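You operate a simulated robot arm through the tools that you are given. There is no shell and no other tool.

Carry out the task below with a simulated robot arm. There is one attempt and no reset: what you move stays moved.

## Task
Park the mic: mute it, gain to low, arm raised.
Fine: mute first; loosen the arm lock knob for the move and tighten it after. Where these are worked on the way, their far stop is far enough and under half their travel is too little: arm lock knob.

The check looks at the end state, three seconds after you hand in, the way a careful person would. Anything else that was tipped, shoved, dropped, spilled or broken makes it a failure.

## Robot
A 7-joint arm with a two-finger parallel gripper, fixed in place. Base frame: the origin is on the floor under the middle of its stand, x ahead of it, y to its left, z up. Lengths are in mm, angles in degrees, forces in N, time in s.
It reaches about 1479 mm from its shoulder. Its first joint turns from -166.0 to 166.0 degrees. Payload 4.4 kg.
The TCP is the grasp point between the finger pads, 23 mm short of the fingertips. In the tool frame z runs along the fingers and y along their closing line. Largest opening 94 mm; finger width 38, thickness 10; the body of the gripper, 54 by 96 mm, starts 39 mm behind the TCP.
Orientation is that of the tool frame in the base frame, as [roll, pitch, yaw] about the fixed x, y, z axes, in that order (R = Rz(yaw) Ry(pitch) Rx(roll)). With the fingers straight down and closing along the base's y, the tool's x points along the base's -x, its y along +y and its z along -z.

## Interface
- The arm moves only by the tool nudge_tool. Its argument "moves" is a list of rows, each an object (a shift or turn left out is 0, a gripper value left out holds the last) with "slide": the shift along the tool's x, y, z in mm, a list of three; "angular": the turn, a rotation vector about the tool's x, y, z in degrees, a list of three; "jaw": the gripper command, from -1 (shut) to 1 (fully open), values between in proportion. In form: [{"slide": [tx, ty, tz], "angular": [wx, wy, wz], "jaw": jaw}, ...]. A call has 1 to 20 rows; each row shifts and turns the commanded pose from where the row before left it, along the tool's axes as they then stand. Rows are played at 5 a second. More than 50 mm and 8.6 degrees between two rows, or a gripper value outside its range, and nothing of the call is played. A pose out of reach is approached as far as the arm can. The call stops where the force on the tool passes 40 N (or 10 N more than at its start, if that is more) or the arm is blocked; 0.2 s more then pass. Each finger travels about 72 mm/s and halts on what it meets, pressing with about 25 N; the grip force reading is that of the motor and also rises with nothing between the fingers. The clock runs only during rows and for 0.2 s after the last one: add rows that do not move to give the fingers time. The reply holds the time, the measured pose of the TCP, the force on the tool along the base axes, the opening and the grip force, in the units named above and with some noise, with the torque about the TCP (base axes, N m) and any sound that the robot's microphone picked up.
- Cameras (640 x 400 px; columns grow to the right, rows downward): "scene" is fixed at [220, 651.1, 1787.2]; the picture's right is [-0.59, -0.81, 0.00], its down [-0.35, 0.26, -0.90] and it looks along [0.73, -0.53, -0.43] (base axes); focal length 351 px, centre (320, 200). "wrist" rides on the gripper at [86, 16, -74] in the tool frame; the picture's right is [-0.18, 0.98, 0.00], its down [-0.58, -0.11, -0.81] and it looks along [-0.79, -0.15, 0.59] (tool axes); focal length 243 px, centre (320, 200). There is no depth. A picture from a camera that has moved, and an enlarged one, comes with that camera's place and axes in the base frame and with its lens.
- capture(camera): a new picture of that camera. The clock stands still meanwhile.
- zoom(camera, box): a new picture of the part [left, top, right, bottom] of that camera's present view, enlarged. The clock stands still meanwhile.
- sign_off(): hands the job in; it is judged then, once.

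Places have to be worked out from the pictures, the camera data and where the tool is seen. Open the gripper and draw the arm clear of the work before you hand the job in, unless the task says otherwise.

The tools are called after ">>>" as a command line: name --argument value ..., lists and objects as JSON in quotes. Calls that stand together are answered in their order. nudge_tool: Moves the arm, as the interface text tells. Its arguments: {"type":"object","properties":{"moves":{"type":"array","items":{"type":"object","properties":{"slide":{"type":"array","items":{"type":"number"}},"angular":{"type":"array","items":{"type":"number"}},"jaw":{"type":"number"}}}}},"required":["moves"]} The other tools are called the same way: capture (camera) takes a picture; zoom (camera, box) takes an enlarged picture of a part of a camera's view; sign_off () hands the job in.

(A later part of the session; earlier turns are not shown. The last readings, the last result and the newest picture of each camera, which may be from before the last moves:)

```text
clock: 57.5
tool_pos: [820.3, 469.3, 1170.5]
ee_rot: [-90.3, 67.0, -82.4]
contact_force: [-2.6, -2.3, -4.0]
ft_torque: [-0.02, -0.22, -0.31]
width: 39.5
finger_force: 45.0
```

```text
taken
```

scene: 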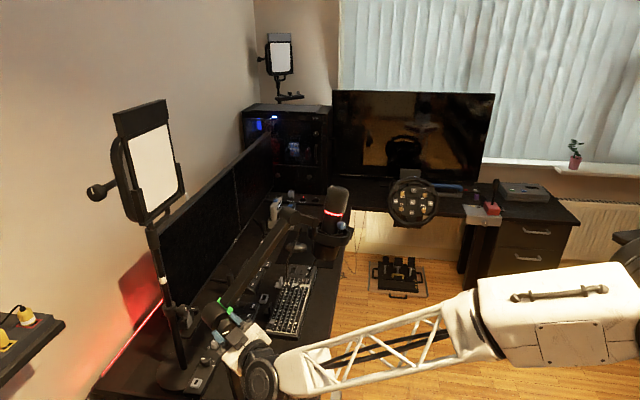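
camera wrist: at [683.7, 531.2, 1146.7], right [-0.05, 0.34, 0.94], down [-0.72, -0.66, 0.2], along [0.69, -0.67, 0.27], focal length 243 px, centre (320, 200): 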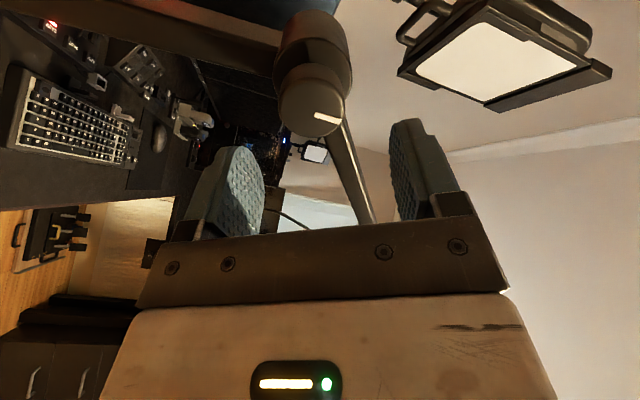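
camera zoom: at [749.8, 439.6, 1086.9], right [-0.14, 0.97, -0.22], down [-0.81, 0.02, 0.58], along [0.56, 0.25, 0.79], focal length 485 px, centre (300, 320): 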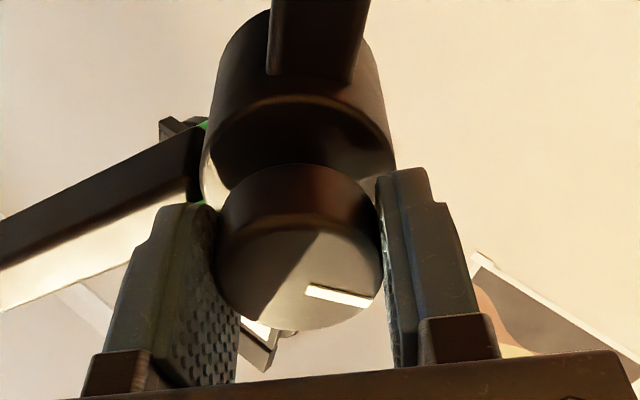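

82° loosened, boom not dropping, load small. Continuing.

>>> nudge_tool --moves '[{"angular": [0, 0, -7.5]}, {"angular": [0, 0, -7.5]}, {"angular": [0, 0, -7.5]}, {"angular": [0, 0, -7.5]}, {"angular": [0, 0, -7.5]}, {}]'

>>> zoom --camera "wrist" --box '[230, 40, 430, 240]'

>>> zoom --camera "scene" --box '[180, 180, 360, 380]'

```text
clock: 58.9
tool_pos: [820.8, 469.9, 1170.7]
ee_rot: [-90.2, 29.4, -82.1]
contact_force: [-9.5, 30.5, -22.0]
ft_torque: [0.97, -0.12, 0.86]
width: 39.5
finger_force: 45.1
```

```text
2.00 times, centred on (330, 140) of wrist
camera zoom: at [756.1, 392.3, 1115.5], right [-0.09, 0.64, -0.77], down [-0.86, 0.34, 0.38], along [0.5, 0.69, 0.52], focal length 485 px, centre (300, 320)
```

zoom: 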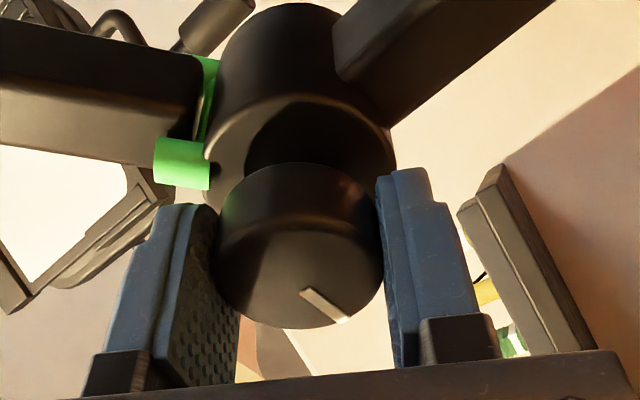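

```text
2.00 times, centred on (270, 280) of scene
camera zoom: at [220.0, 651.1, 1787.2], right [-0.59, -0.81, 0.0], down [-0.35, 0.26, -0.9], along [0.73, -0.53, -0.43], focal length 701 px, centre (420, 40)
```

zoom: 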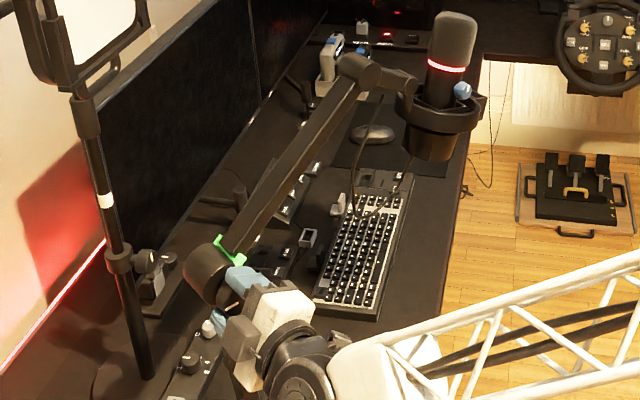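

The pointer slipped relative to the fingers and torque rose, so the knob hit its loose stop at about 90°. I'll release, back off and look.

>>> nudge_tool --moves '[{"jaw": 0.5}, {}, {}, {"slide": [0, 0, -20]}, {"slide": [0, 0, -30]}, {"slide": [0, 0, -20]}, {}]'

>>> zoom --camera "wrist" --box '[230, 0, 430, 200]'

>>> zoom --camera "scene" --box '[180, 180, 360, 380]'

```text
clock: 60.5
tool_pos: [750.0, 459.4, 1172.8]
ee_rot: [-90.1, 29.7, -82.1]
contact_force: [-0.3, 0.4, 0.1]
ft_torque: [-0.02, 0.04, -0.01]
width: 70.5
finger_force: 0.1
```

```text
2.00 times, centred on (330, 100) of wrist
camera zoom: at [686.2, 381.5, 1116.6], right [-0.09, 0.64, -0.76], down [-0.86, 0.34, 0.38], along [0.5, 0.69, 0.52], focal length 485 px, centre (300, 400)
```

zoom: 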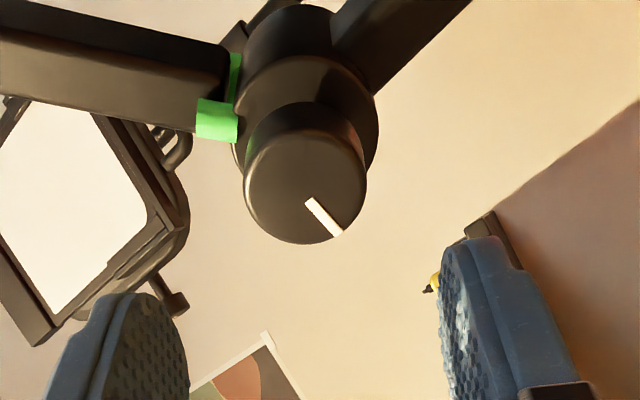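

```text
2.00 times, centred on (270, 280) of scene
camera zoom: at [220.0, 651.1, 1787.2], right [-0.59, -0.81, 0.0], down [-0.35, 0.26, -0.9], along [0.73, -0.53, -0.43], focal length 701 px, centre (420, 40)
```

zoom: 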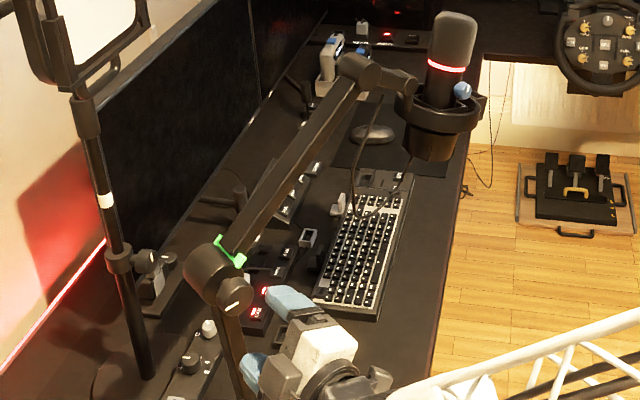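

The pointer is at 9 o'clock, i.e. 90° counter-clockwise at its loose stop, and the boom stays put. Next I'll raise the boom by straddling it with the fingers about 200 mm from the elbow: roll to match its ~40° slope and move out along it at stand-off.

>>> nudge_tool --moves '[{"angular": [0, 0, 7.886]}, {"angular": [0, 0, 7.886]}, {"angular": [0, 0, 7.886]}, {"angular": [0, 0, 7.886]}, {"angular": [0, 0, 7.886]}, {"angular": [0, 0, 7.886]}, {"angular": [0, 0, 7.886]}, {"angular": [0, 0, 7.886]}, {"angular": [0, 0, 7.886]}, {"angular": [0, 0, 7.886]}, {"angular": [0, 0, 7.886]}, {"angular": [0, 0, 7.886]}, {"angular": [0, 0, 7.886]}, {"angular": [0, 0, 7.886]}, {"slide": [-40, 0, 0]}, {"slide": [-40, 0, 0]}, {"slide": [-40, 0, 0]}, {"slide": [-40, 0, 0]}, {"slide": [-40, 0, 0]}, {}]'

>>> capture --camera "wrist"

>>> capture --camera "scene"

```text
clock: 64.7
tool_pos: [772.8, 307.2, 1301.3]
ee_rot: [90.1, 40.1, 98.0]
contact_force: [0.5, 0.4, 0.1]
ft_torque: [-0.01, 0.0, 0.05]
width: 70.6
finger_force: 0.1
```

```text
taken
camera wrist: at [689.3, 372.6, 1259.4], right [-0.07, 0.49, 0.87], down [-0.73, -0.62, 0.29], along [0.68, -0.61, 0.39], focal length 243 px, centre (320, 200)
```

wrist: 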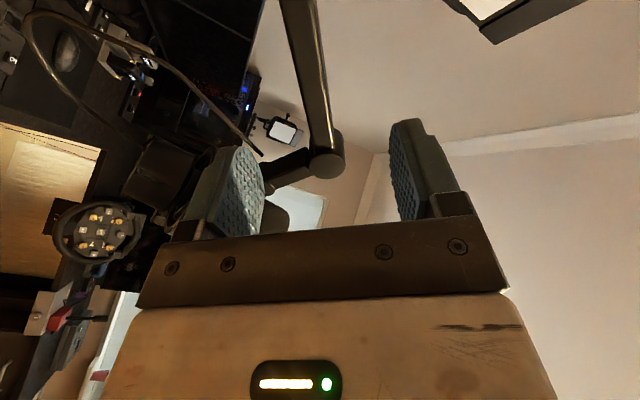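

```text
taken
```

scene: 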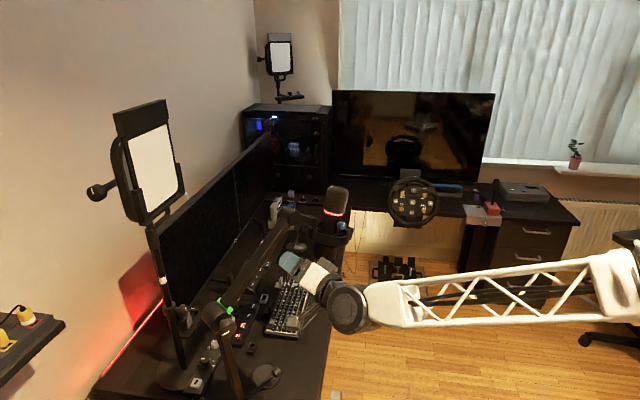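

>>> zoom --camera "wrist" --box '[200, 0, 440, 220]'

>>> zoom --camera "scene" --box '[200, 190, 370, 340]'

```text
1.82 times, centred on (320, 110) of wrist
camera zoom: at [689.3, 372.6, 1259.4], right [-0.07, 0.49, 0.87], down [-0.73, -0.62, 0.29], along [0.68, -0.61, 0.39], focal length 441 px, centre (320, 364)
```

zoom: 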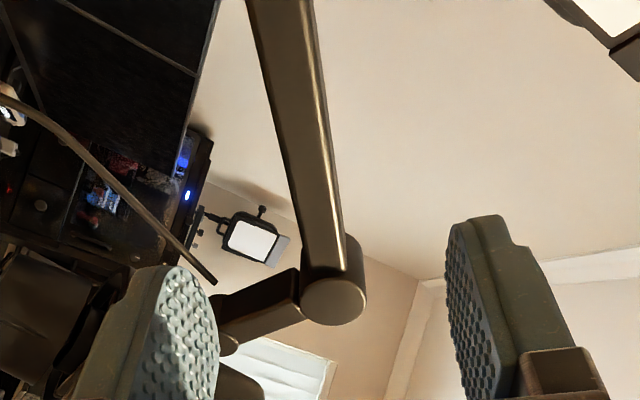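

```text
2.67 times, centred on (285, 265) of scene
camera zoom: at [220.0, 651.1, 1787.2], right [-0.59, -0.81, 0.0], down [-0.35, 0.26, -0.9], along [0.73, -0.53, -0.43], focal length 935 px, centre (413, 27)
```

zoom: 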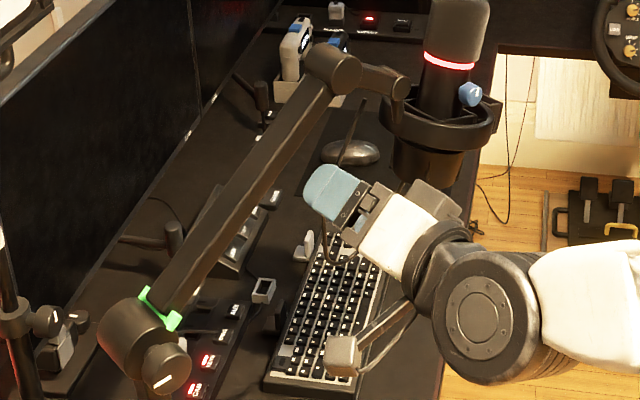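

The boom runs along the tool's -x direction, centred at about tool y=-4, with its near face roughly 115-120 mm ahead. I'll centre on it and advance 100 mm, then check.

>>> nudge_tool --moves '[{"slide": [0, -4, 30]}, {"slide": [0, 0, 35]}, {"slide": [0, 0, 25]}, {}]'

>>> zoom --camera "wrist" --box '[200, 0, 440, 240]'

>>> zoom --camera "scene" --box '[220, 210, 340, 310]'

```text
clock: 65.7
tool_pos: [861.9, 318.3, 1297.4]
ee_rot: [90.0, 40.0, 97.9]
contact_force: [0.4, -0.4, 0.3]
ft_torque: [0.01, -0.02, -0.01]
width: 70.4
finger_force: 0.0
```

```text
1.67 times, centred on (320, 120) of wrist
camera zoom: at [778.3, 382.8, 1255.4], right [-0.07, 0.49, 0.87], down [-0.73, -0.62, 0.29], along [0.68, -0.61, 0.39], focal length 404 px, centre (320, 333)
```

zoom: 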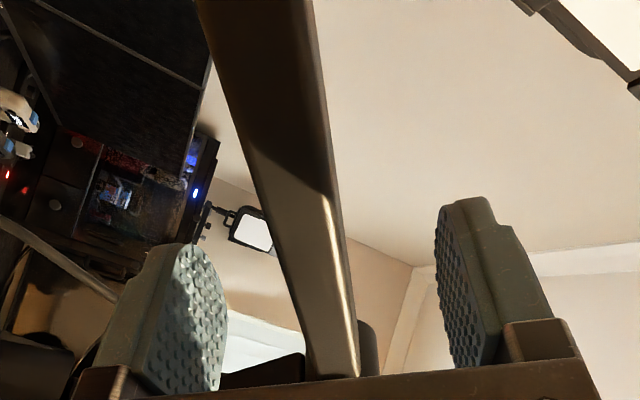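

```text
4.00 times, centred on (280, 260) of scene
camera zoom: at [220.0, 651.1, 1787.2], right [-0.59, -0.81, 0.0], down [-0.35, 0.26, -0.9], along [0.73, -0.53, -0.43], focal length 1403 px, centre (480, -40)
```

zoom: 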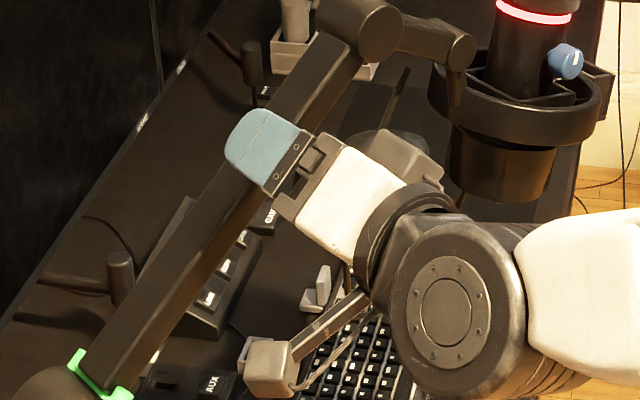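

The boom passes between the fingers; the tips are about at its near face. I'll advance another 30 mm, watching force.

>>> nudge_tool --moves '[{"slide": [0, 0, 15]}, {"slide": [0, 0, 15]}, {}]'

>>> zoom --camera "wrist" --box '[200, 0, 440, 240]'

>>> zoom --camera "scene" --box '[220, 210, 340, 310]'

```text
clock: 66.5
tool_pos: [893.0, 322.1, 1299.1]
ee_rot: [90.1, 40.0, 98.1]
contact_force: [-0.8, 0.9, 0.7]
ft_torque: [-0.02, 0.01, 0.01]
width: 70.3
finger_force: 0.0
```

```text
1.67 times, centred on (320, 120) of wrist
camera zoom: at [808.6, 386.5, 1256.5], right [-0.07, 0.49, 0.87], down [-0.73, -0.62, 0.29], along [0.68, -0.61, 0.39], focal length 404 px, centre (320, 333)
```

zoom: 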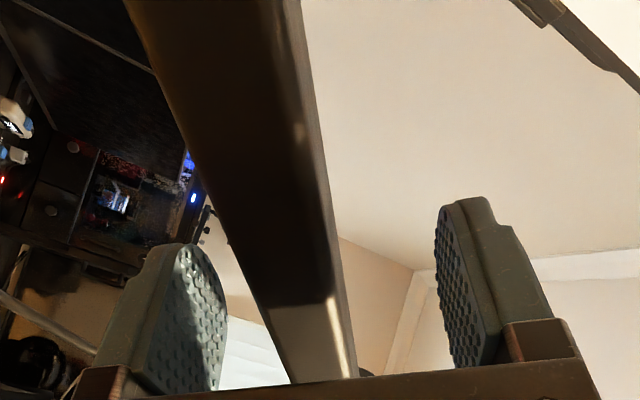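

```text
4.00 times, centred on (280, 260) of scene
camera zoom: at [220.0, 651.1, 1787.2], right [-0.59, -0.81, 0.0], down [-0.35, 0.26, -0.9], along [0.73, -0.53, -0.43], focal length 1403 px, centre (480, -40)
```

zoom: 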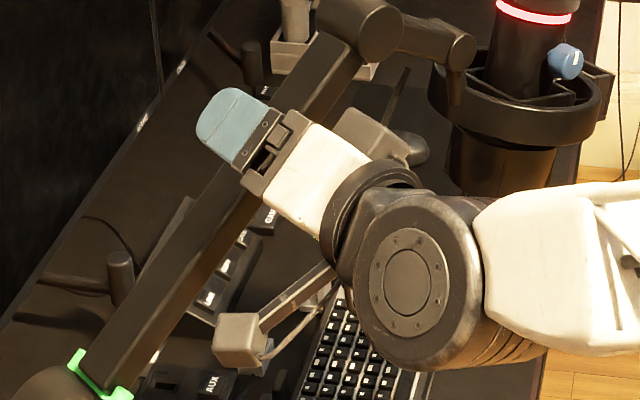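

The boom (about 20 mm thick) is between the pads, near face already 36 mm inside the tips. I'll narrow the jaws to about 30 mm to cage it loosely, then lift in an arc about the elbow by 12°.

>>> nudge_tool --moves '[{"jaw": -0.362}, {}, {}, {"slide": [0.17, 10.48, 0], "angular": [0, 0, -3]}, {"slide": [0.17, 10.48, 0], "angular": [0, 0, -3]}, {"slide": [0.17, 10.48, 0], "angular": [0, 0, -3]}, {"slide": [0.17, 10.48, 0], "angular": [0, 0, -3]}, {}]'

>>> capture --camera "scene"

>>> zoom --camera "wrist" --box '[200, 0, 440, 240]'

```text
clock: 68.3
tool_pos: [888.0, 353.6, 1328.4]
ee_rot: [90.1, 52.1, 98.0]
contact_force: [-0.9, -2.1, -2.2]
ft_torque: [0.08, 0.05, -0.1]
width: 31.8
finger_force: 1.8
```

```text
taken
```

scene: 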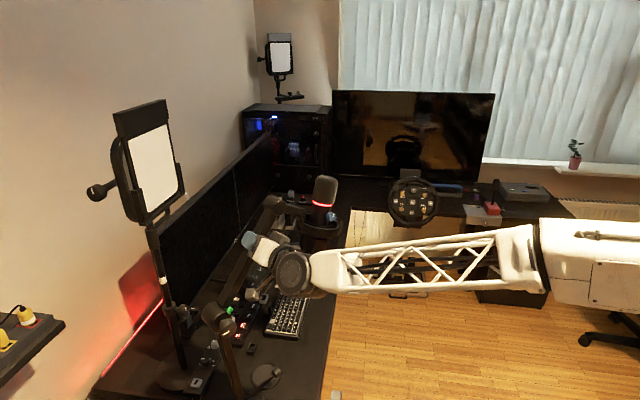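

```text
1.67 times, centred on (320, 120) of wrist
camera zoom: at [805.4, 407.0, 1271.2], right [-0.09, 0.66, 0.75], down [-0.74, -0.55, 0.39], along [0.67, -0.52, 0.53], focal length 404 px, centre (320, 333)
```

zoom: 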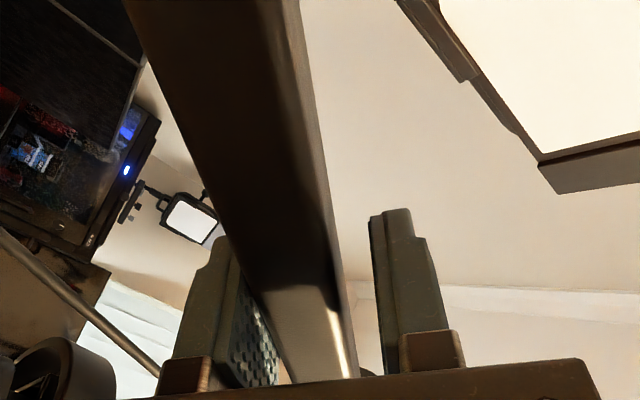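

The boom followed with only a few newtons. I'll continue the arc another 15°.

>>> nudge_tool --moves '[{"slide": [0.17, 10.48, 0], "angular": [0, 0, -3]}, {"slide": [0.17, 10.48, 0], "angular": [0, 0, -3]}, {"slide": [0.17, 10.48, 0], "angular": [0, 0, -3]}, {"slide": [0.17, 10.48, 0], "angular": [0, 0, -3]}, {"slide": [0.17, 10.48, 0], "angular": [0, 0, -3]}, {}]'

>>> capture --camera "scene"

>>> zoom --camera "wrist" --box '[200, 0, 440, 240]'

```text
clock: 69.7
tool_pos: [882.3, 395.0, 1354.2]
ee_rot: [90.2, 67.1, 98.2]
contact_force: [1.8, -4.1, -0.9]
ft_torque: [0.07, 0.09, -0.01]
width: 31.7
finger_force: 1.6
```

```text
taken
```

scene: 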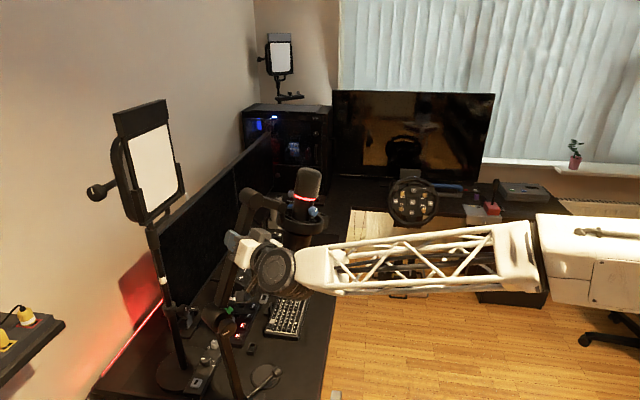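

```text
1.67 times, centred on (320, 120) of wrist
camera zoom: at [801.2, 432.6, 1282.4], right [-0.11, 0.82, 0.55], down [-0.75, -0.44, 0.49], along [0.65, -0.36, 0.67], focal length 404 px, centre (320, 333)
```

zoom: 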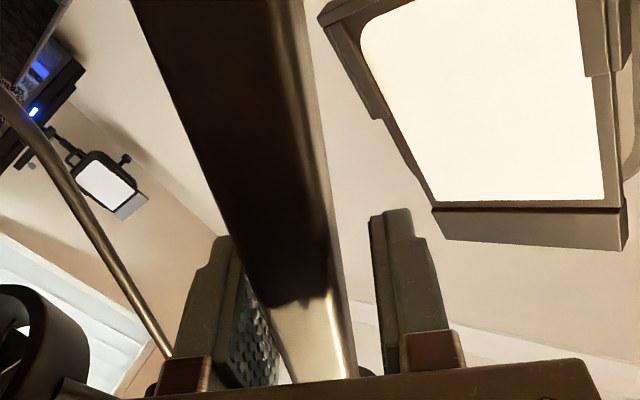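

Boom is now at about 67° with low force, mic staying level. I'll continue another 12°, watching for a stop.

>>> nudge_tool --moves '[{"slide": [0.17, 10.48, 0], "angular": [0, 0, -3]}, {"slide": [0.17, 10.48, 0], "angular": [0, 0, -3]}, {"slide": [0.17, 10.48, 0], "angular": [0, 0, -3]}, {"slide": [0.17, 10.48, 0], "angular": [0, 0, -3]}, {}]'

>>> capture --camera "scene"

>>> capture --camera "wrist"

```text
clock: 70.9
tool_pos: [876.9, 435.3, 1367.1]
ee_rot: [90.6, 79.0, 98.4]
contact_force: [-5.2, -35.8, -12.3]
ft_torque: [0.79, -0.03, -0.52]
width: 46.1
finger_force: 18.3
```

```text
taken
```

scene: 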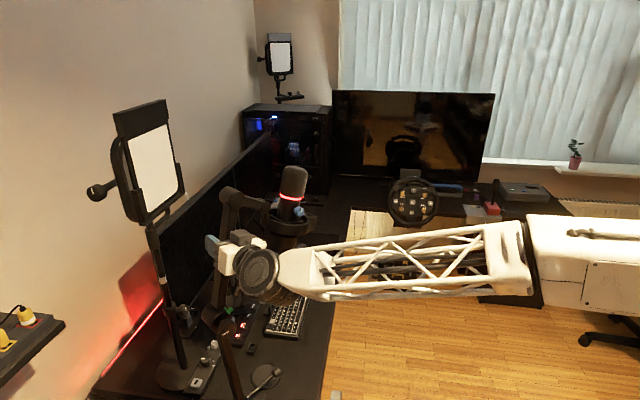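

```text
taken
camera wrist: at [798.9, 455.5, 1285.1], right [-0.13, 0.92, 0.37], down [-0.77, -0.33, 0.55], along [0.63, -0.21, 0.75], focal length 243 px, centre (320, 200)
```

wrist: 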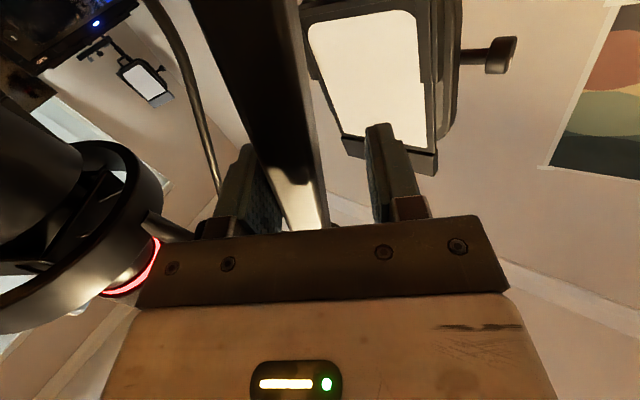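

The lower finger is being pushed open with 36 N, so the boom has reached its upper stop at about 75°. I'll back the tool down a few degrees to unload and see whether the boom stays.

>>> nudge_tool --moves '[{"slide": [0.17, -6.1, 0], "angular": [0, 0, 1.75]}, {"slide": [0.17, -6.1, 0], "angular": [0, 0, 1.75]}, {}, {}]'

>>> capture --camera "wrist"

>>> zoom --camera "scene" --box '[180, 150, 340, 350]'

```text
clock: 71.9
tool_pos: [875.9, 422.9, 1364.2]
ee_rot: [90.2, 75.6, 98.3]
contact_force: [0.0, 0.7, 1.2]
ft_torque: [-0.01, 0.0, 0.03]
width: 29.9
finger_force: 0.0
```

```text
taken
camera wrist: at [799.0, 449.7, 1285.5], right [-0.12, 0.9, 0.42], down [-0.76, -0.36, 0.54], along [0.63, -0.26, 0.73], focal length 243 px, centre (320, 200)
```

wrist: 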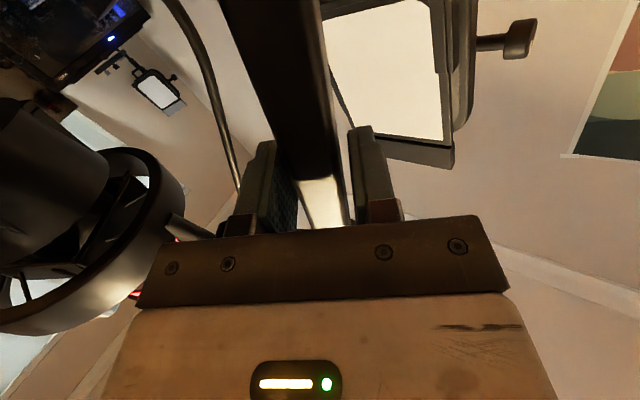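

```text
2.00 times, centred on (260, 250) of scene
camera zoom: at [220.0, 651.1, 1787.2], right [-0.59, -0.81, 0.0], down [-0.35, 0.26, -0.9], along [0.73, -0.53, -0.43], focal length 701 px, centre (440, 100)
```

zoom: 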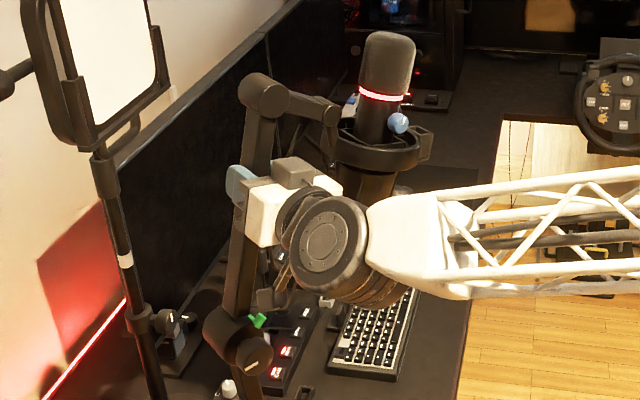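

Force is zero and the boom stays up by itself. I'll withdraw straight back along the tool axis.

>>> nudge_tool --moves '[{"slide": [0, 0, -20]}, {"slide": [0, 0, -30]}, {"slide": [0, 0, -40]}, {"slide": [0, 0, -40]}, {}]'

>>> capture --camera "wrist"

>>> capture --camera "scene"

```text
clock: 73.1
tool_pos: [750.8, 406.5, 1365.1]
ee_rot: [90.3, 75.6, 98.2]
contact_force: [0.3, -0.6, -0.2]
ft_torque: [0.01, -0.02, 0.02]
width: 30.0
finger_force: 0.1
```

```text
taken
camera wrist: at [670.2, 432.3, 1285.5], right [-0.12, 0.9, 0.42], down [-0.76, -0.36, 0.54], along [0.63, -0.26, 0.73], focal length 243 px, centre (320, 200)
```

wrist: 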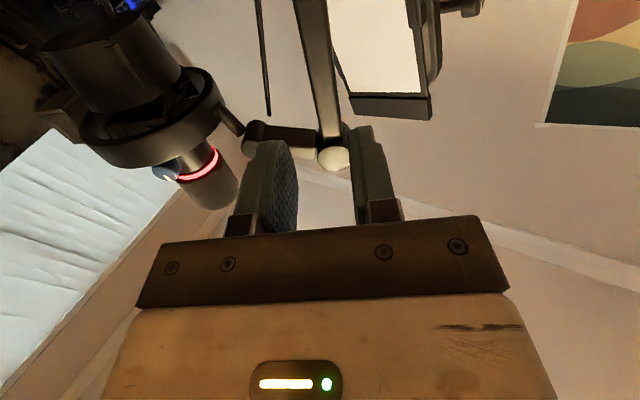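

```text
taken
```

scene: 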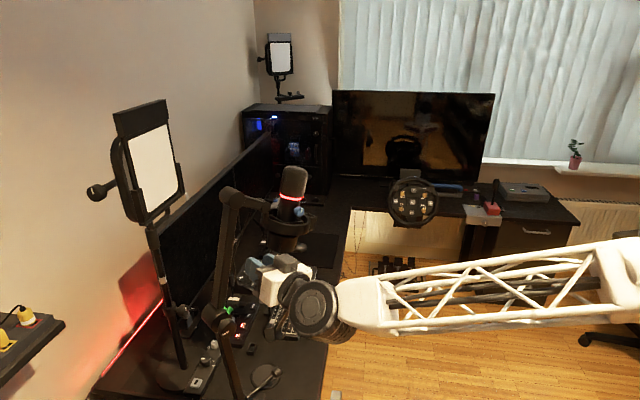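

The boom stays raised. Now I'll go back to the lock knob stand-off, roll to about φ=-50° and open the jaws, ready to tighten clockwise.

>>> nudge_tool --moves '[{"slide": [40, 0.4, 0]}, {"slide": [40, 0.4, 0]}, {"slide": [40, 0.4, 0]}, {"slide": [40, 0.4, 0]}, {"slide": [40, 0.4, 0]}, {"angular": [0, 0, -8.05], "jaw": 0.5}, {"angular": [0, 0, -8.05]}, {"angular": [0, 0, -8.05]}, {"angular": [0, 0, -8.05]}, {"angular": [0, 0, -8.05]}, {"angular": [0, 0, -8.05]}, {"angular": [0, 0, -8.05]}, {"angular": [0, 0, -8.05]}, {}]'

>>> capture --camera "wrist"

>>> zoom --camera "wrist" --box '[250, 20, 400, 140]'

>>> zoom --camera "scene" --box '[190, 280, 310, 380]'

```text
clock: 76.1
tool_pos: [742.7, 456.9, 1171.7]
ee_rot: [-90.1, 40.0, -82.1]
contact_force: [-0.5, 0.1, 0.1]
ft_torque: [-0.01, 0.0, 0.0]
width: 70.4
finger_force: 0.0
```

```text
taken
camera wrist: at [675.7, 391.1, 1104.2], right [-0.11, 0.77, -0.63], down [-0.85, 0.26, 0.46], along [0.52, 0.59, 0.62], focal length 243 px, centre (320, 200)
```

wrist: 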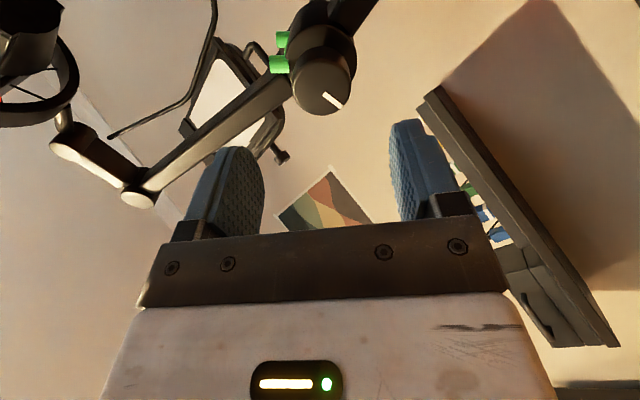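

```text
3.33 times, centred on (325, 80) of wrist
camera zoom: at [675.7, 391.1, 1104.2], right [-0.11, 0.77, -0.63], down [-0.85, 0.26, 0.46], along [0.52, 0.59, 0.62], focal length 809 px, centre (303, 600)
```

zoom: 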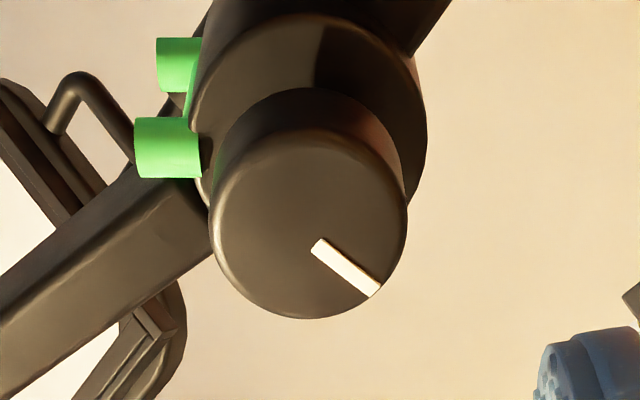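

```text
4.00 times, centred on (250, 330) of scene
camera zoom: at [220.0, 651.1, 1787.2], right [-0.59, -0.81, 0.0], down [-0.35, 0.26, -0.9], along [0.73, -0.53, -0.43], focal length 1403 px, centre (600, -320)
```

zoom: 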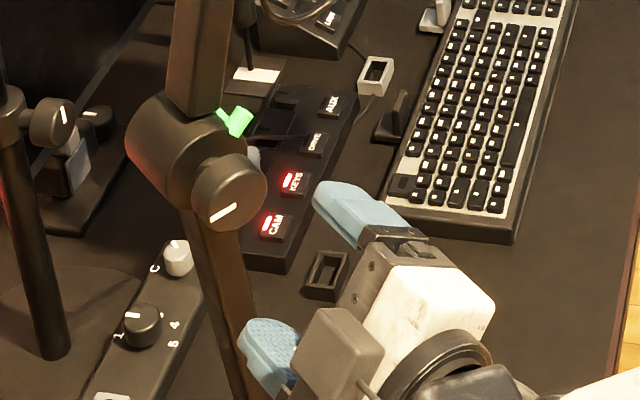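

The lock knob pointer is at 9 o'clock and the boom remains up (the green piece stays on the housing). I'm centred within about 1 mm; I'll make a small correction, advance 78 mm and grip.

>>> nudge_tool --moves '[{"slide": [-0.6, 1.2, 30]}, {"slide": [0, 0, 30]}, {"slide": [0, 0, 18]}, {}, {"jaw": 0.05}, {}, {}]'

>>> zoom --camera "wrist" --box '[230, 40, 430, 240]'

```text
clock: 77.7
tool_pos: [820.8, 468.0, 1169.3]
ee_rot: [-90.1, 40.0, -82.1]
contact_force: [0.1, 0.2, -0.4]
ft_torque: [0.03, 0.03, 0.02]
width: 49.3
finger_force: 0.2
```

```text
2.00 times, centred on (330, 140) of wrist
camera zoom: at [754.1, 401.9, 1102.3], right [-0.11, 0.77, -0.63], down [-0.85, 0.26, 0.46], along [0.52, 0.59, 0.62], focal length 485 px, centre (300, 320)
```

zoom: 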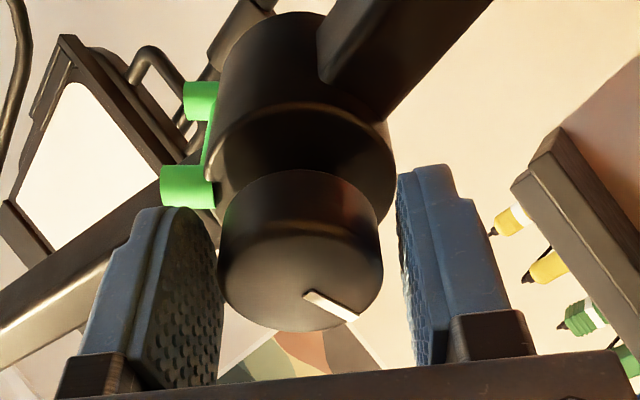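

Centred; now closing on the knob.

>>> nudge_tool --moves '[{"jaw": -1}, {}, {}]'

```text
clock: 78.5
tool_pos: [820.6, 468.3, 1169.0]
ee_rot: [-90.2, 40.1, -82.1]
contact_force: [1.3, -1.0, 0.5]
ft_torque: [0.03, -0.35, -0.06]
width: 39.7
finger_force: 44.5
```

Gripped with almost no side load. Turning clockwise (tighten) 30° first.

>>> nudge_tool --moves '[{"angular": [0, 0, 7.5]}, {"angular": [0, 0, 7.5]}, {"angular": [0, 0, 7.5]}, {"angular": [0, 0, 7.5]}, {}]'

>>> zoom --camera "wrist" --box '[230, 40, 430, 240]'

```text
clock: 79.8
tool_pos: [818.2, 467.4, 1169.0]
ee_rot: [-90.4, 70.2, -82.6]
contact_force: [10.1, -1.7, -2.4]
ft_torque: [0.05, -0.24, -0.31]
width: 39.8
finger_force: 44.7
stopped in row 5: the force on the tool passed its limit at 41 N (the readings are from after the stop); the commanded pose is now the measured one
```

```text
2.00 times, centred on (330, 140) of wrist
camera zoom: at [748.1, 443.6, 1083.5], right [-0.13, 0.98, -0.16], down [-0.81, -0.02, 0.59], along [0.57, 0.21, 0.79], focal length 485 px, centre (300, 320)
```

zoom: 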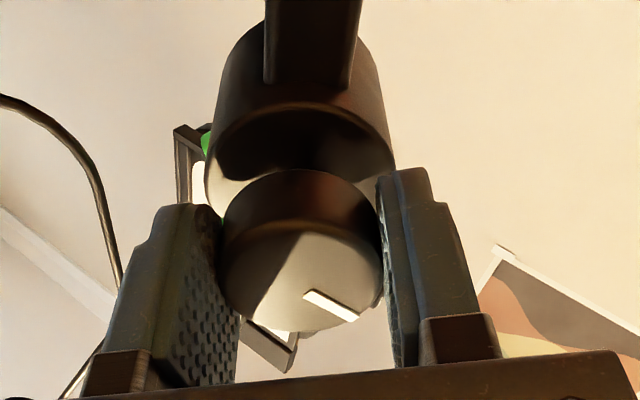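

30° done, knob follows; the force limit tripped and the pose was rebased. I'll continue clockwise in smaller batches.

>>> nudge_tool --moves '[{"angular": [0, 0, 6]}, {"angular": [0, 0, 6]}, {"angular": [0, 0, 6]}, {}]'

```text
clock: 80.8
tool_pos: [820.1, 467.8, 1169.6]
ee_rot: [-94.3, 88.3, -86.5]
contact_force: [24.5, 0.2, -4.7]
ft_torque: [0.03, -0.18, 0.55]
width: 39.9
finger_force: 45.1
```

Axial pull of about 24 N has built up; I'll relieve it by 1 mm forward and continue turning.

>>> nudge_tool --moves '[{"slide": [0, 0, 0.8]}, {"slide": [0, 0, 0.4], "angular": [0, 0, 6]}, {"slide": [0, 0, 0.4], "angular": [0, 0, 6]}, {}]'

>>> zoom --camera "wrist" --box '[230, 40, 430, 240]'

```text
clock: 81.6
tool_pos: [819.1, 468.3, 1169.5]
ee_rot: [91.2, 83.0, 99.0]
contact_force: [-16.0, -5.0, 2.8]
ft_torque: [-0.03, 0.31, -0.74]
width: 39.7
finger_force: 45.0
stopped in row 3: the force on the tool passed its limit at 44 N (the readings are from after the stop); the commanded pose is now the measured one
```

```text
2.00 times, centred on (330, 140) of wrist
camera zoom: at [742.4, 483.8, 1086.5], right [-0.13, 0.94, 0.3], down [-0.77, -0.29, 0.57], along [0.62, -0.16, 0.77], focal length 485 px, centre (300, 320)
```

zoom: 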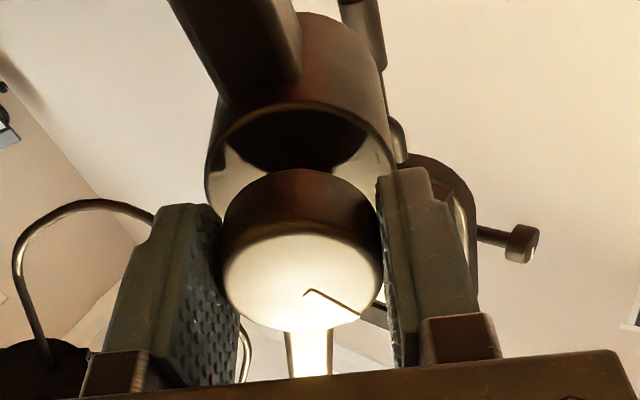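

57° turned and following. Continuing clockwise without axial shifts.

>>> nudge_tool --moves '[{"angular": [0, 0, 6]}, {"angular": [0, 0, 6]}, {"angular": [0, 0, 6]}, {}]'

>>> zoom --camera "wrist" --box '[230, 40, 430, 240]'

```text
clock: 82.6
tool_pos: [819.2, 468.8, 1169.7]
ee_rot: [90.5, 65.0, 98.1]
contact_force: [-20.0, -3.9, 3.9]
ft_torque: [0.06, -0.57, -0.64]
width: 39.8
finger_force: 45.0
```

```text
2.00 times, centred on (330, 140) of wrist
camera zoom: at [739.1, 508.5, 1098.9], right [-0.11, 0.81, 0.58], down [-0.75, -0.45, 0.48], along [0.65, -0.38, 0.65], focal length 485 px, centre (300, 320)
```

zoom: 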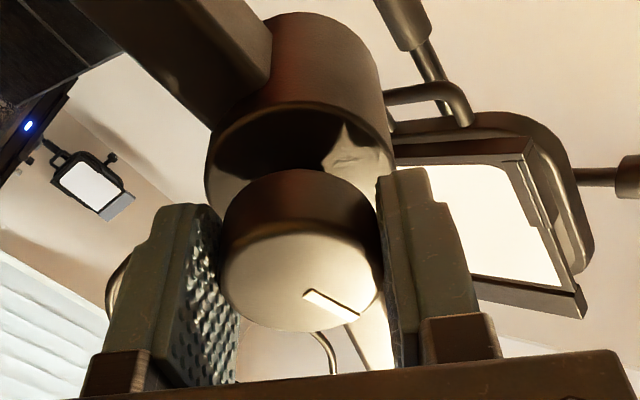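

75° turned. Continuing to the tight stop.

>>> nudge_tool --moves '[{"slide": [0, 0, -0.4], "angular": [0, 0, 6]}, {"angular": [0, 0, 6]}, {"angular": [0, 0, 6]}, {"angular": [0, 0, 6]}, {}]'

>>> zoom --camera "wrist" --box '[230, 40, 430, 240]'

```text
clock: 83.8
tool_pos: [818.2, 469.4, 1169.1]
ee_rot: [90.1, 41.0, 98.1]
contact_force: [5.6, 15.7, 2.8]
ft_torque: [-0.51, 0.06, 1.06]
width: 40.0
finger_force: 44.9
```

```text
2.00 times, centred on (330, 140) of wrist
camera zoom: at [735.4, 533.3, 1125.7], right [-0.07, 0.5, 0.86], down [-0.73, -0.62, 0.3], along [0.68, -0.61, 0.41], focal length 485 px, centre (300, 320)
```

zoom: 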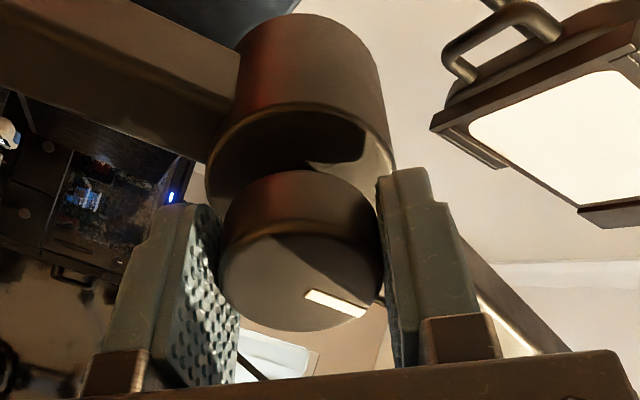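

Torque is rising and the pointer is starting to slip, so it's at the tight stop. One more 12° turn to be sure.

>>> nudge_tool --moves '[{"angular": [0, 0, 6]}, {"angular": [0, 0, 6]}, {}]'

>>> zoom --camera "wrist" --box '[230, 40, 430, 240]'

```text
clock: 84.6
tool_pos: [818.0, 467.8, 1169.9]
ee_rot: [90.1, 28.9, 98.0]
contact_force: [-6.2, 14.6, 11.9]
ft_torque: [-1.02, -0.06, 0.81]
width: 39.6
finger_force: 45.0
```

```text
2.00 times, centred on (330, 140) of wrist
camera zoom: at [734.1, 540.4, 1142.8], right [-0.04, 0.31, 0.95], down [-0.72, -0.67, 0.19], along [0.69, -0.68, 0.25], focal length 485 px, centre (300, 320)
```

zoom: 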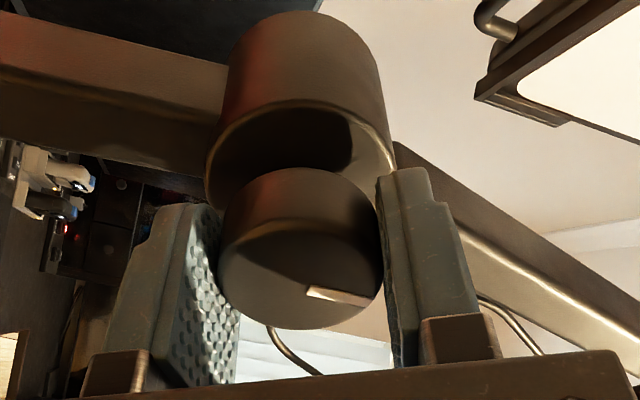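

The pointer matches its original 12 o'clock position and torque is at the stop value. I'll release and withdraw, then check everything.

>>> nudge_tool --moves '[{"jaw": 0.5}, {}, {}, {"slide": [0, 0, -20]}, {"slide": [0, 0, -30]}, {"slide": [0, 0, -40]}, {"slide": [0, 0, -40]}, {}]'

>>> capture --camera "wrist"

>>> zoom --camera "scene" --box '[180, 150, 340, 350]'

>>> capture --camera "scene"

```text
clock: 86.4
tool_pos: [688.5, 449.8, 1169.2]
ee_rot: [90.1, 29.1, 98.0]
contact_force: [0.1, 0.3, 0.1]
ft_torque: [0.02, 0.01, -0.05]
width: 70.3
finger_force: 0.1
```

```text
taken
camera wrist: at [604.2, 522.7, 1141.9], right [-0.04, 0.31, 0.95], down [-0.72, -0.67, 0.19], along [0.69, -0.68, 0.25], focal length 243 px, centre (320, 200)
```

wrist: 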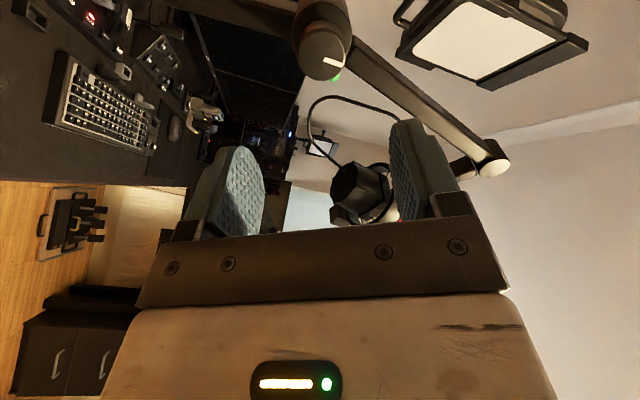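

```text
2.00 times, centred on (260, 250) of scene
camera zoom: at [220.0, 651.1, 1787.2], right [-0.59, -0.81, 0.0], down [-0.35, 0.26, -0.9], along [0.73, -0.53, -0.43], focal length 701 px, centre (440, 100)
```

zoom: 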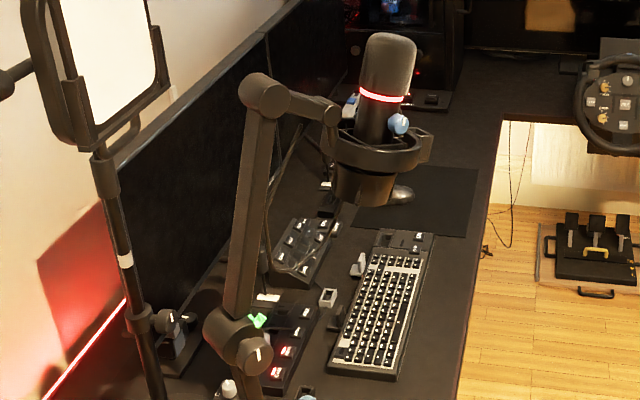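

```text
taken
```

scene: 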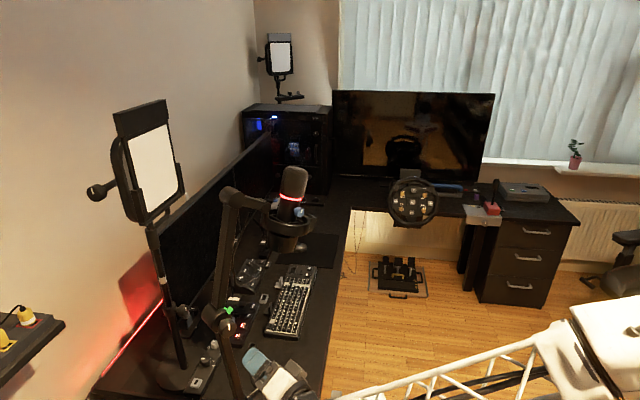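

Arm is raised, lock pointer up, ring glowing. Let me zoom in on the gain knob, lock knob and green marker to verify final states.

>>> zoom --camera "scene" --box '[260, 160, 330, 250]'

>>> zoom --camera "scene" --box '[195, 290, 255, 340]'

>>> zoom --camera "scene" --box '[200, 230, 330, 350]'

```text
4.44 times, centred on (295, 205) of scene
camera zoom: at [220.0, 651.1, 1787.2], right [-0.59, -0.81, 0.0], down [-0.35, 0.26, -0.9], along [0.73, -0.53, -0.43], focal length 1559 px, centre (431, 178)
```

zoom: 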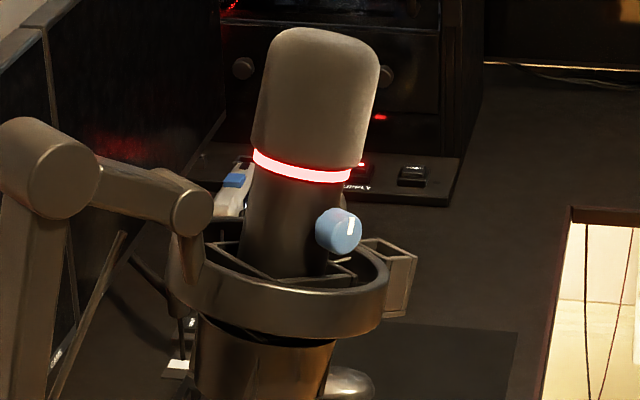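

```text
8.00 times, centred on (225, 315) of scene
camera zoom: at [220.0, 651.1, 1787.2], right [-0.59, -0.81, 0.0], down [-0.35, 0.26, -0.9], along [0.73, -0.53, -0.43], focal length 2805 px, centre (1080, -720)
```

zoom: 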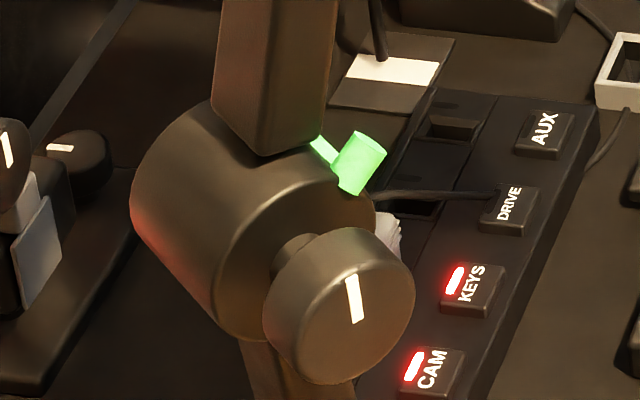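

```text
3.33 times, centred on (265, 290) of scene
camera zoom: at [220.0, 651.1, 1787.2], right [-0.59, -0.81, 0.0], down [-0.35, 0.26, -0.9], along [0.73, -0.53, -0.43], focal length 1169 px, centre (503, -100)
```

zoom: 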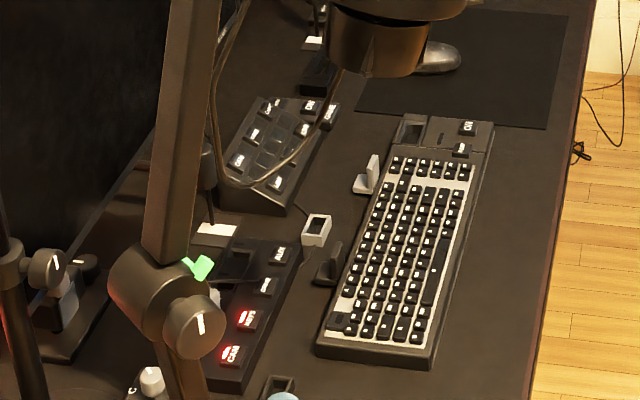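

All looks right from the scene camera. I'll take a closer wrist-camera look at the gain knob in its new place to confirm its pointer is at the low stop.

>>> nudge_tool --moves '[{"angular": [0, 0, -7.6]}, {"angular": [0, 0, -7.6]}, {"angular": [0, 0, -7.6]}, {"angular": [0, 0, -7.6]}, {"angular": [0, 0, -7.6]}, {"angular": [0, 0, -7.6]}, {"angular": [0, 0, -7.6]}, {"angular": [0, 0, -7.6]}, {"slide": [-33, -34, 0]}, {"slide": [-33, -34, 0]}, {"slide": [-33, -34, 0]}, {"slide": [-33, -34, 0]}, {"slide": [-33, -34, 0]}, {"slide": [-33, -34, 0]}, {"slide": [-33, -34, 0]}, {}]'

>>> capture --camera "wrist"

>>> capture --camera "scene"

```text
clock: 89.8
tool_pos: [723.0, 214.0, 1399.4]
ee_rot: [143.4, 89.8, 151.2]
contact_force: [0.3, 0.4, 0.1]
ft_torque: [0.03, -0.01, 0.0]
width: 70.3
finger_force: 0.0
```

```text
taken
camera wrist: at [648.0, 218.2, 1313.5], right [-0.13, 0.97, 0.19], down [-0.78, -0.22, 0.58], along [0.61, -0.07, 0.79], focal length 243 px, centre (320, 200)
```

wrist: 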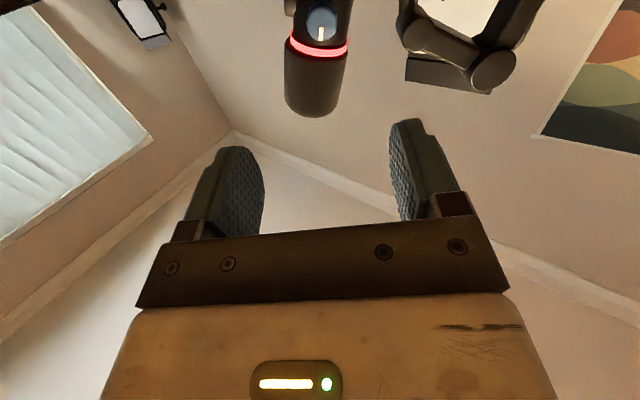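

```text
taken
```

scene: 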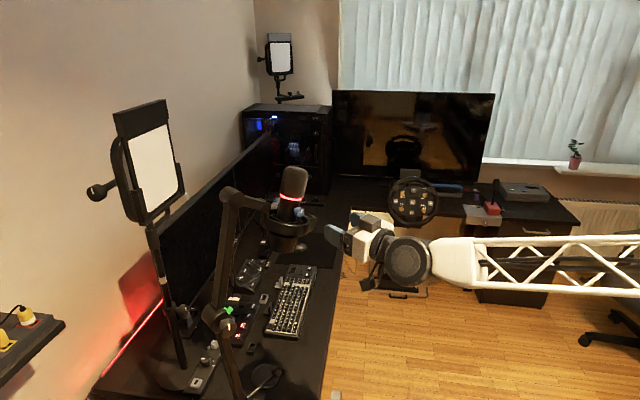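

>>> zoom --camera "wrist" --box '[275, 0, 365, 65]'

>>> zoom --camera "scene" --box '[200, 170, 340, 260]'

```text
6.15 times, centred on (320, 32) of wrist
camera zoom: at [648.0, 218.2, 1313.5], right [-0.13, 0.97, 0.19], down [-0.78, -0.22, 0.58], along [0.61, -0.07, 0.79], focal length 1493 px, centre (320, 1231)
```

zoom: 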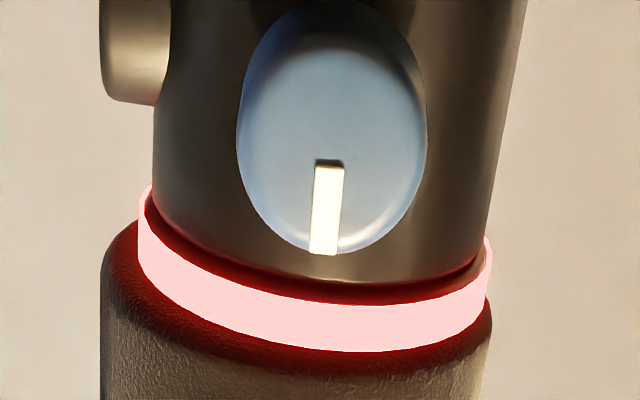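

```text
4.44 times, centred on (270, 215) of scene
camera zoom: at [220.0, 651.1, 1787.2], right [-0.59, -0.81, 0.0], down [-0.35, 0.26, -0.9], along [0.73, -0.53, -0.43], focal length 1559 px, centre (542, 133)
```

zoom: 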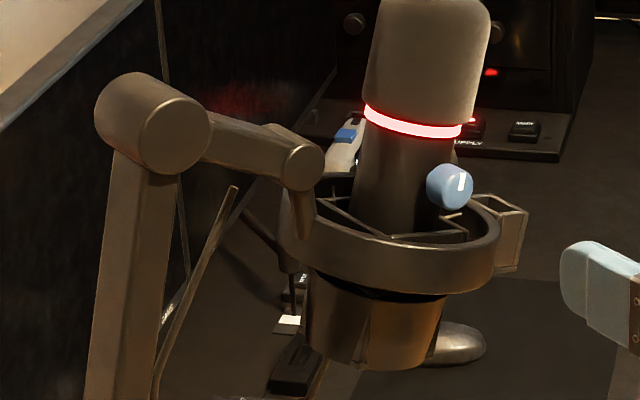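

The gain pointer sits exactly on the mic axis at its CCW stop, the mute ring is lit, the boom is up and the lock pointer is back at 12 o'clock. I'll open the gripper fully, draw the arm well clear, and take a last look.

>>> nudge_tool --moves '[{"slide": [0, 0, -40], "jaw": 1}, {"slide": [0, -20, -40]}, {"slide": [0, -40, -10]}, {"slide": [0, -40, 0]}, {"slide": [0, -40, 0]}, {}, {}, {}]'

>>> capture --camera "scene"

>>> capture --camera "wrist"

>>> zoom --camera "scene" --box '[180, 160, 340, 340]'

```text
clock: 91.6
tool_pos: [654.7, 64.8, 1400.2]
ee_rot: [145.9, 89.9, 153.8]
contact_force: [0.4, 0.4, -0.9]
ft_torque: [0.04, -0.02, 0.01]
width: 93.9
finger_force: 0.1
```

```text
taken
```

scene: 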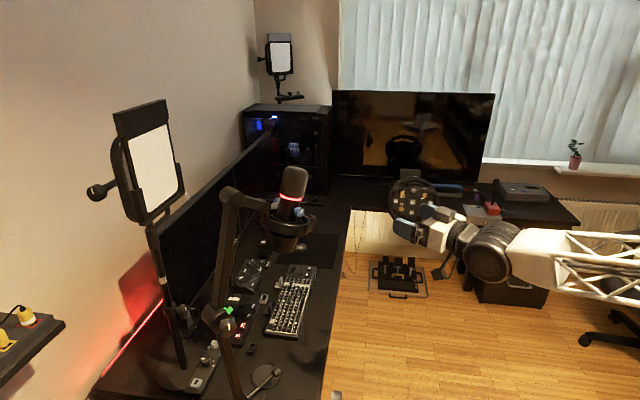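

```text
taken
camera wrist: at [579.4, 70.0, 1315.4], right [-0.13, 0.97, 0.19], down [-0.78, -0.22, 0.58], along [0.61, -0.07, 0.79], focal length 243 px, centre (320, 200)
```

wrist: 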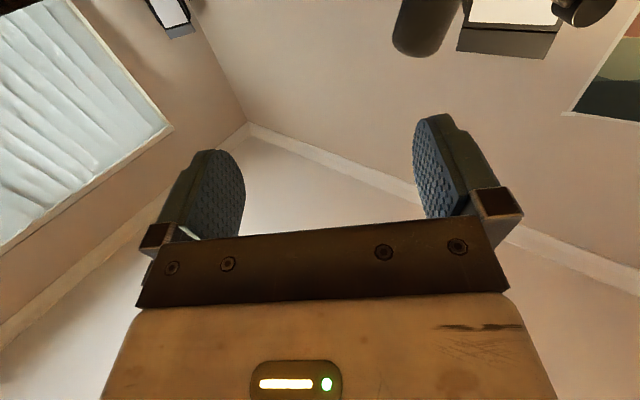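

```text
2.22 times, centred on (260, 250) of scene
camera zoom: at [220.0, 651.1, 1787.2], right [-0.59, -0.81, 0.0], down [-0.35, 0.26, -0.9], along [0.73, -0.53, -0.43], focal length 779 px, centre (453, 89)
```

zoom: 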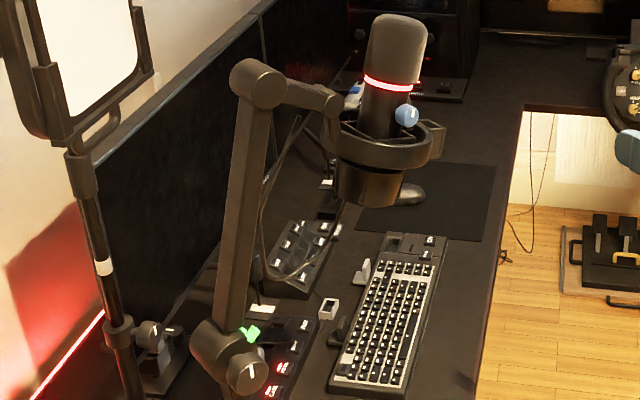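

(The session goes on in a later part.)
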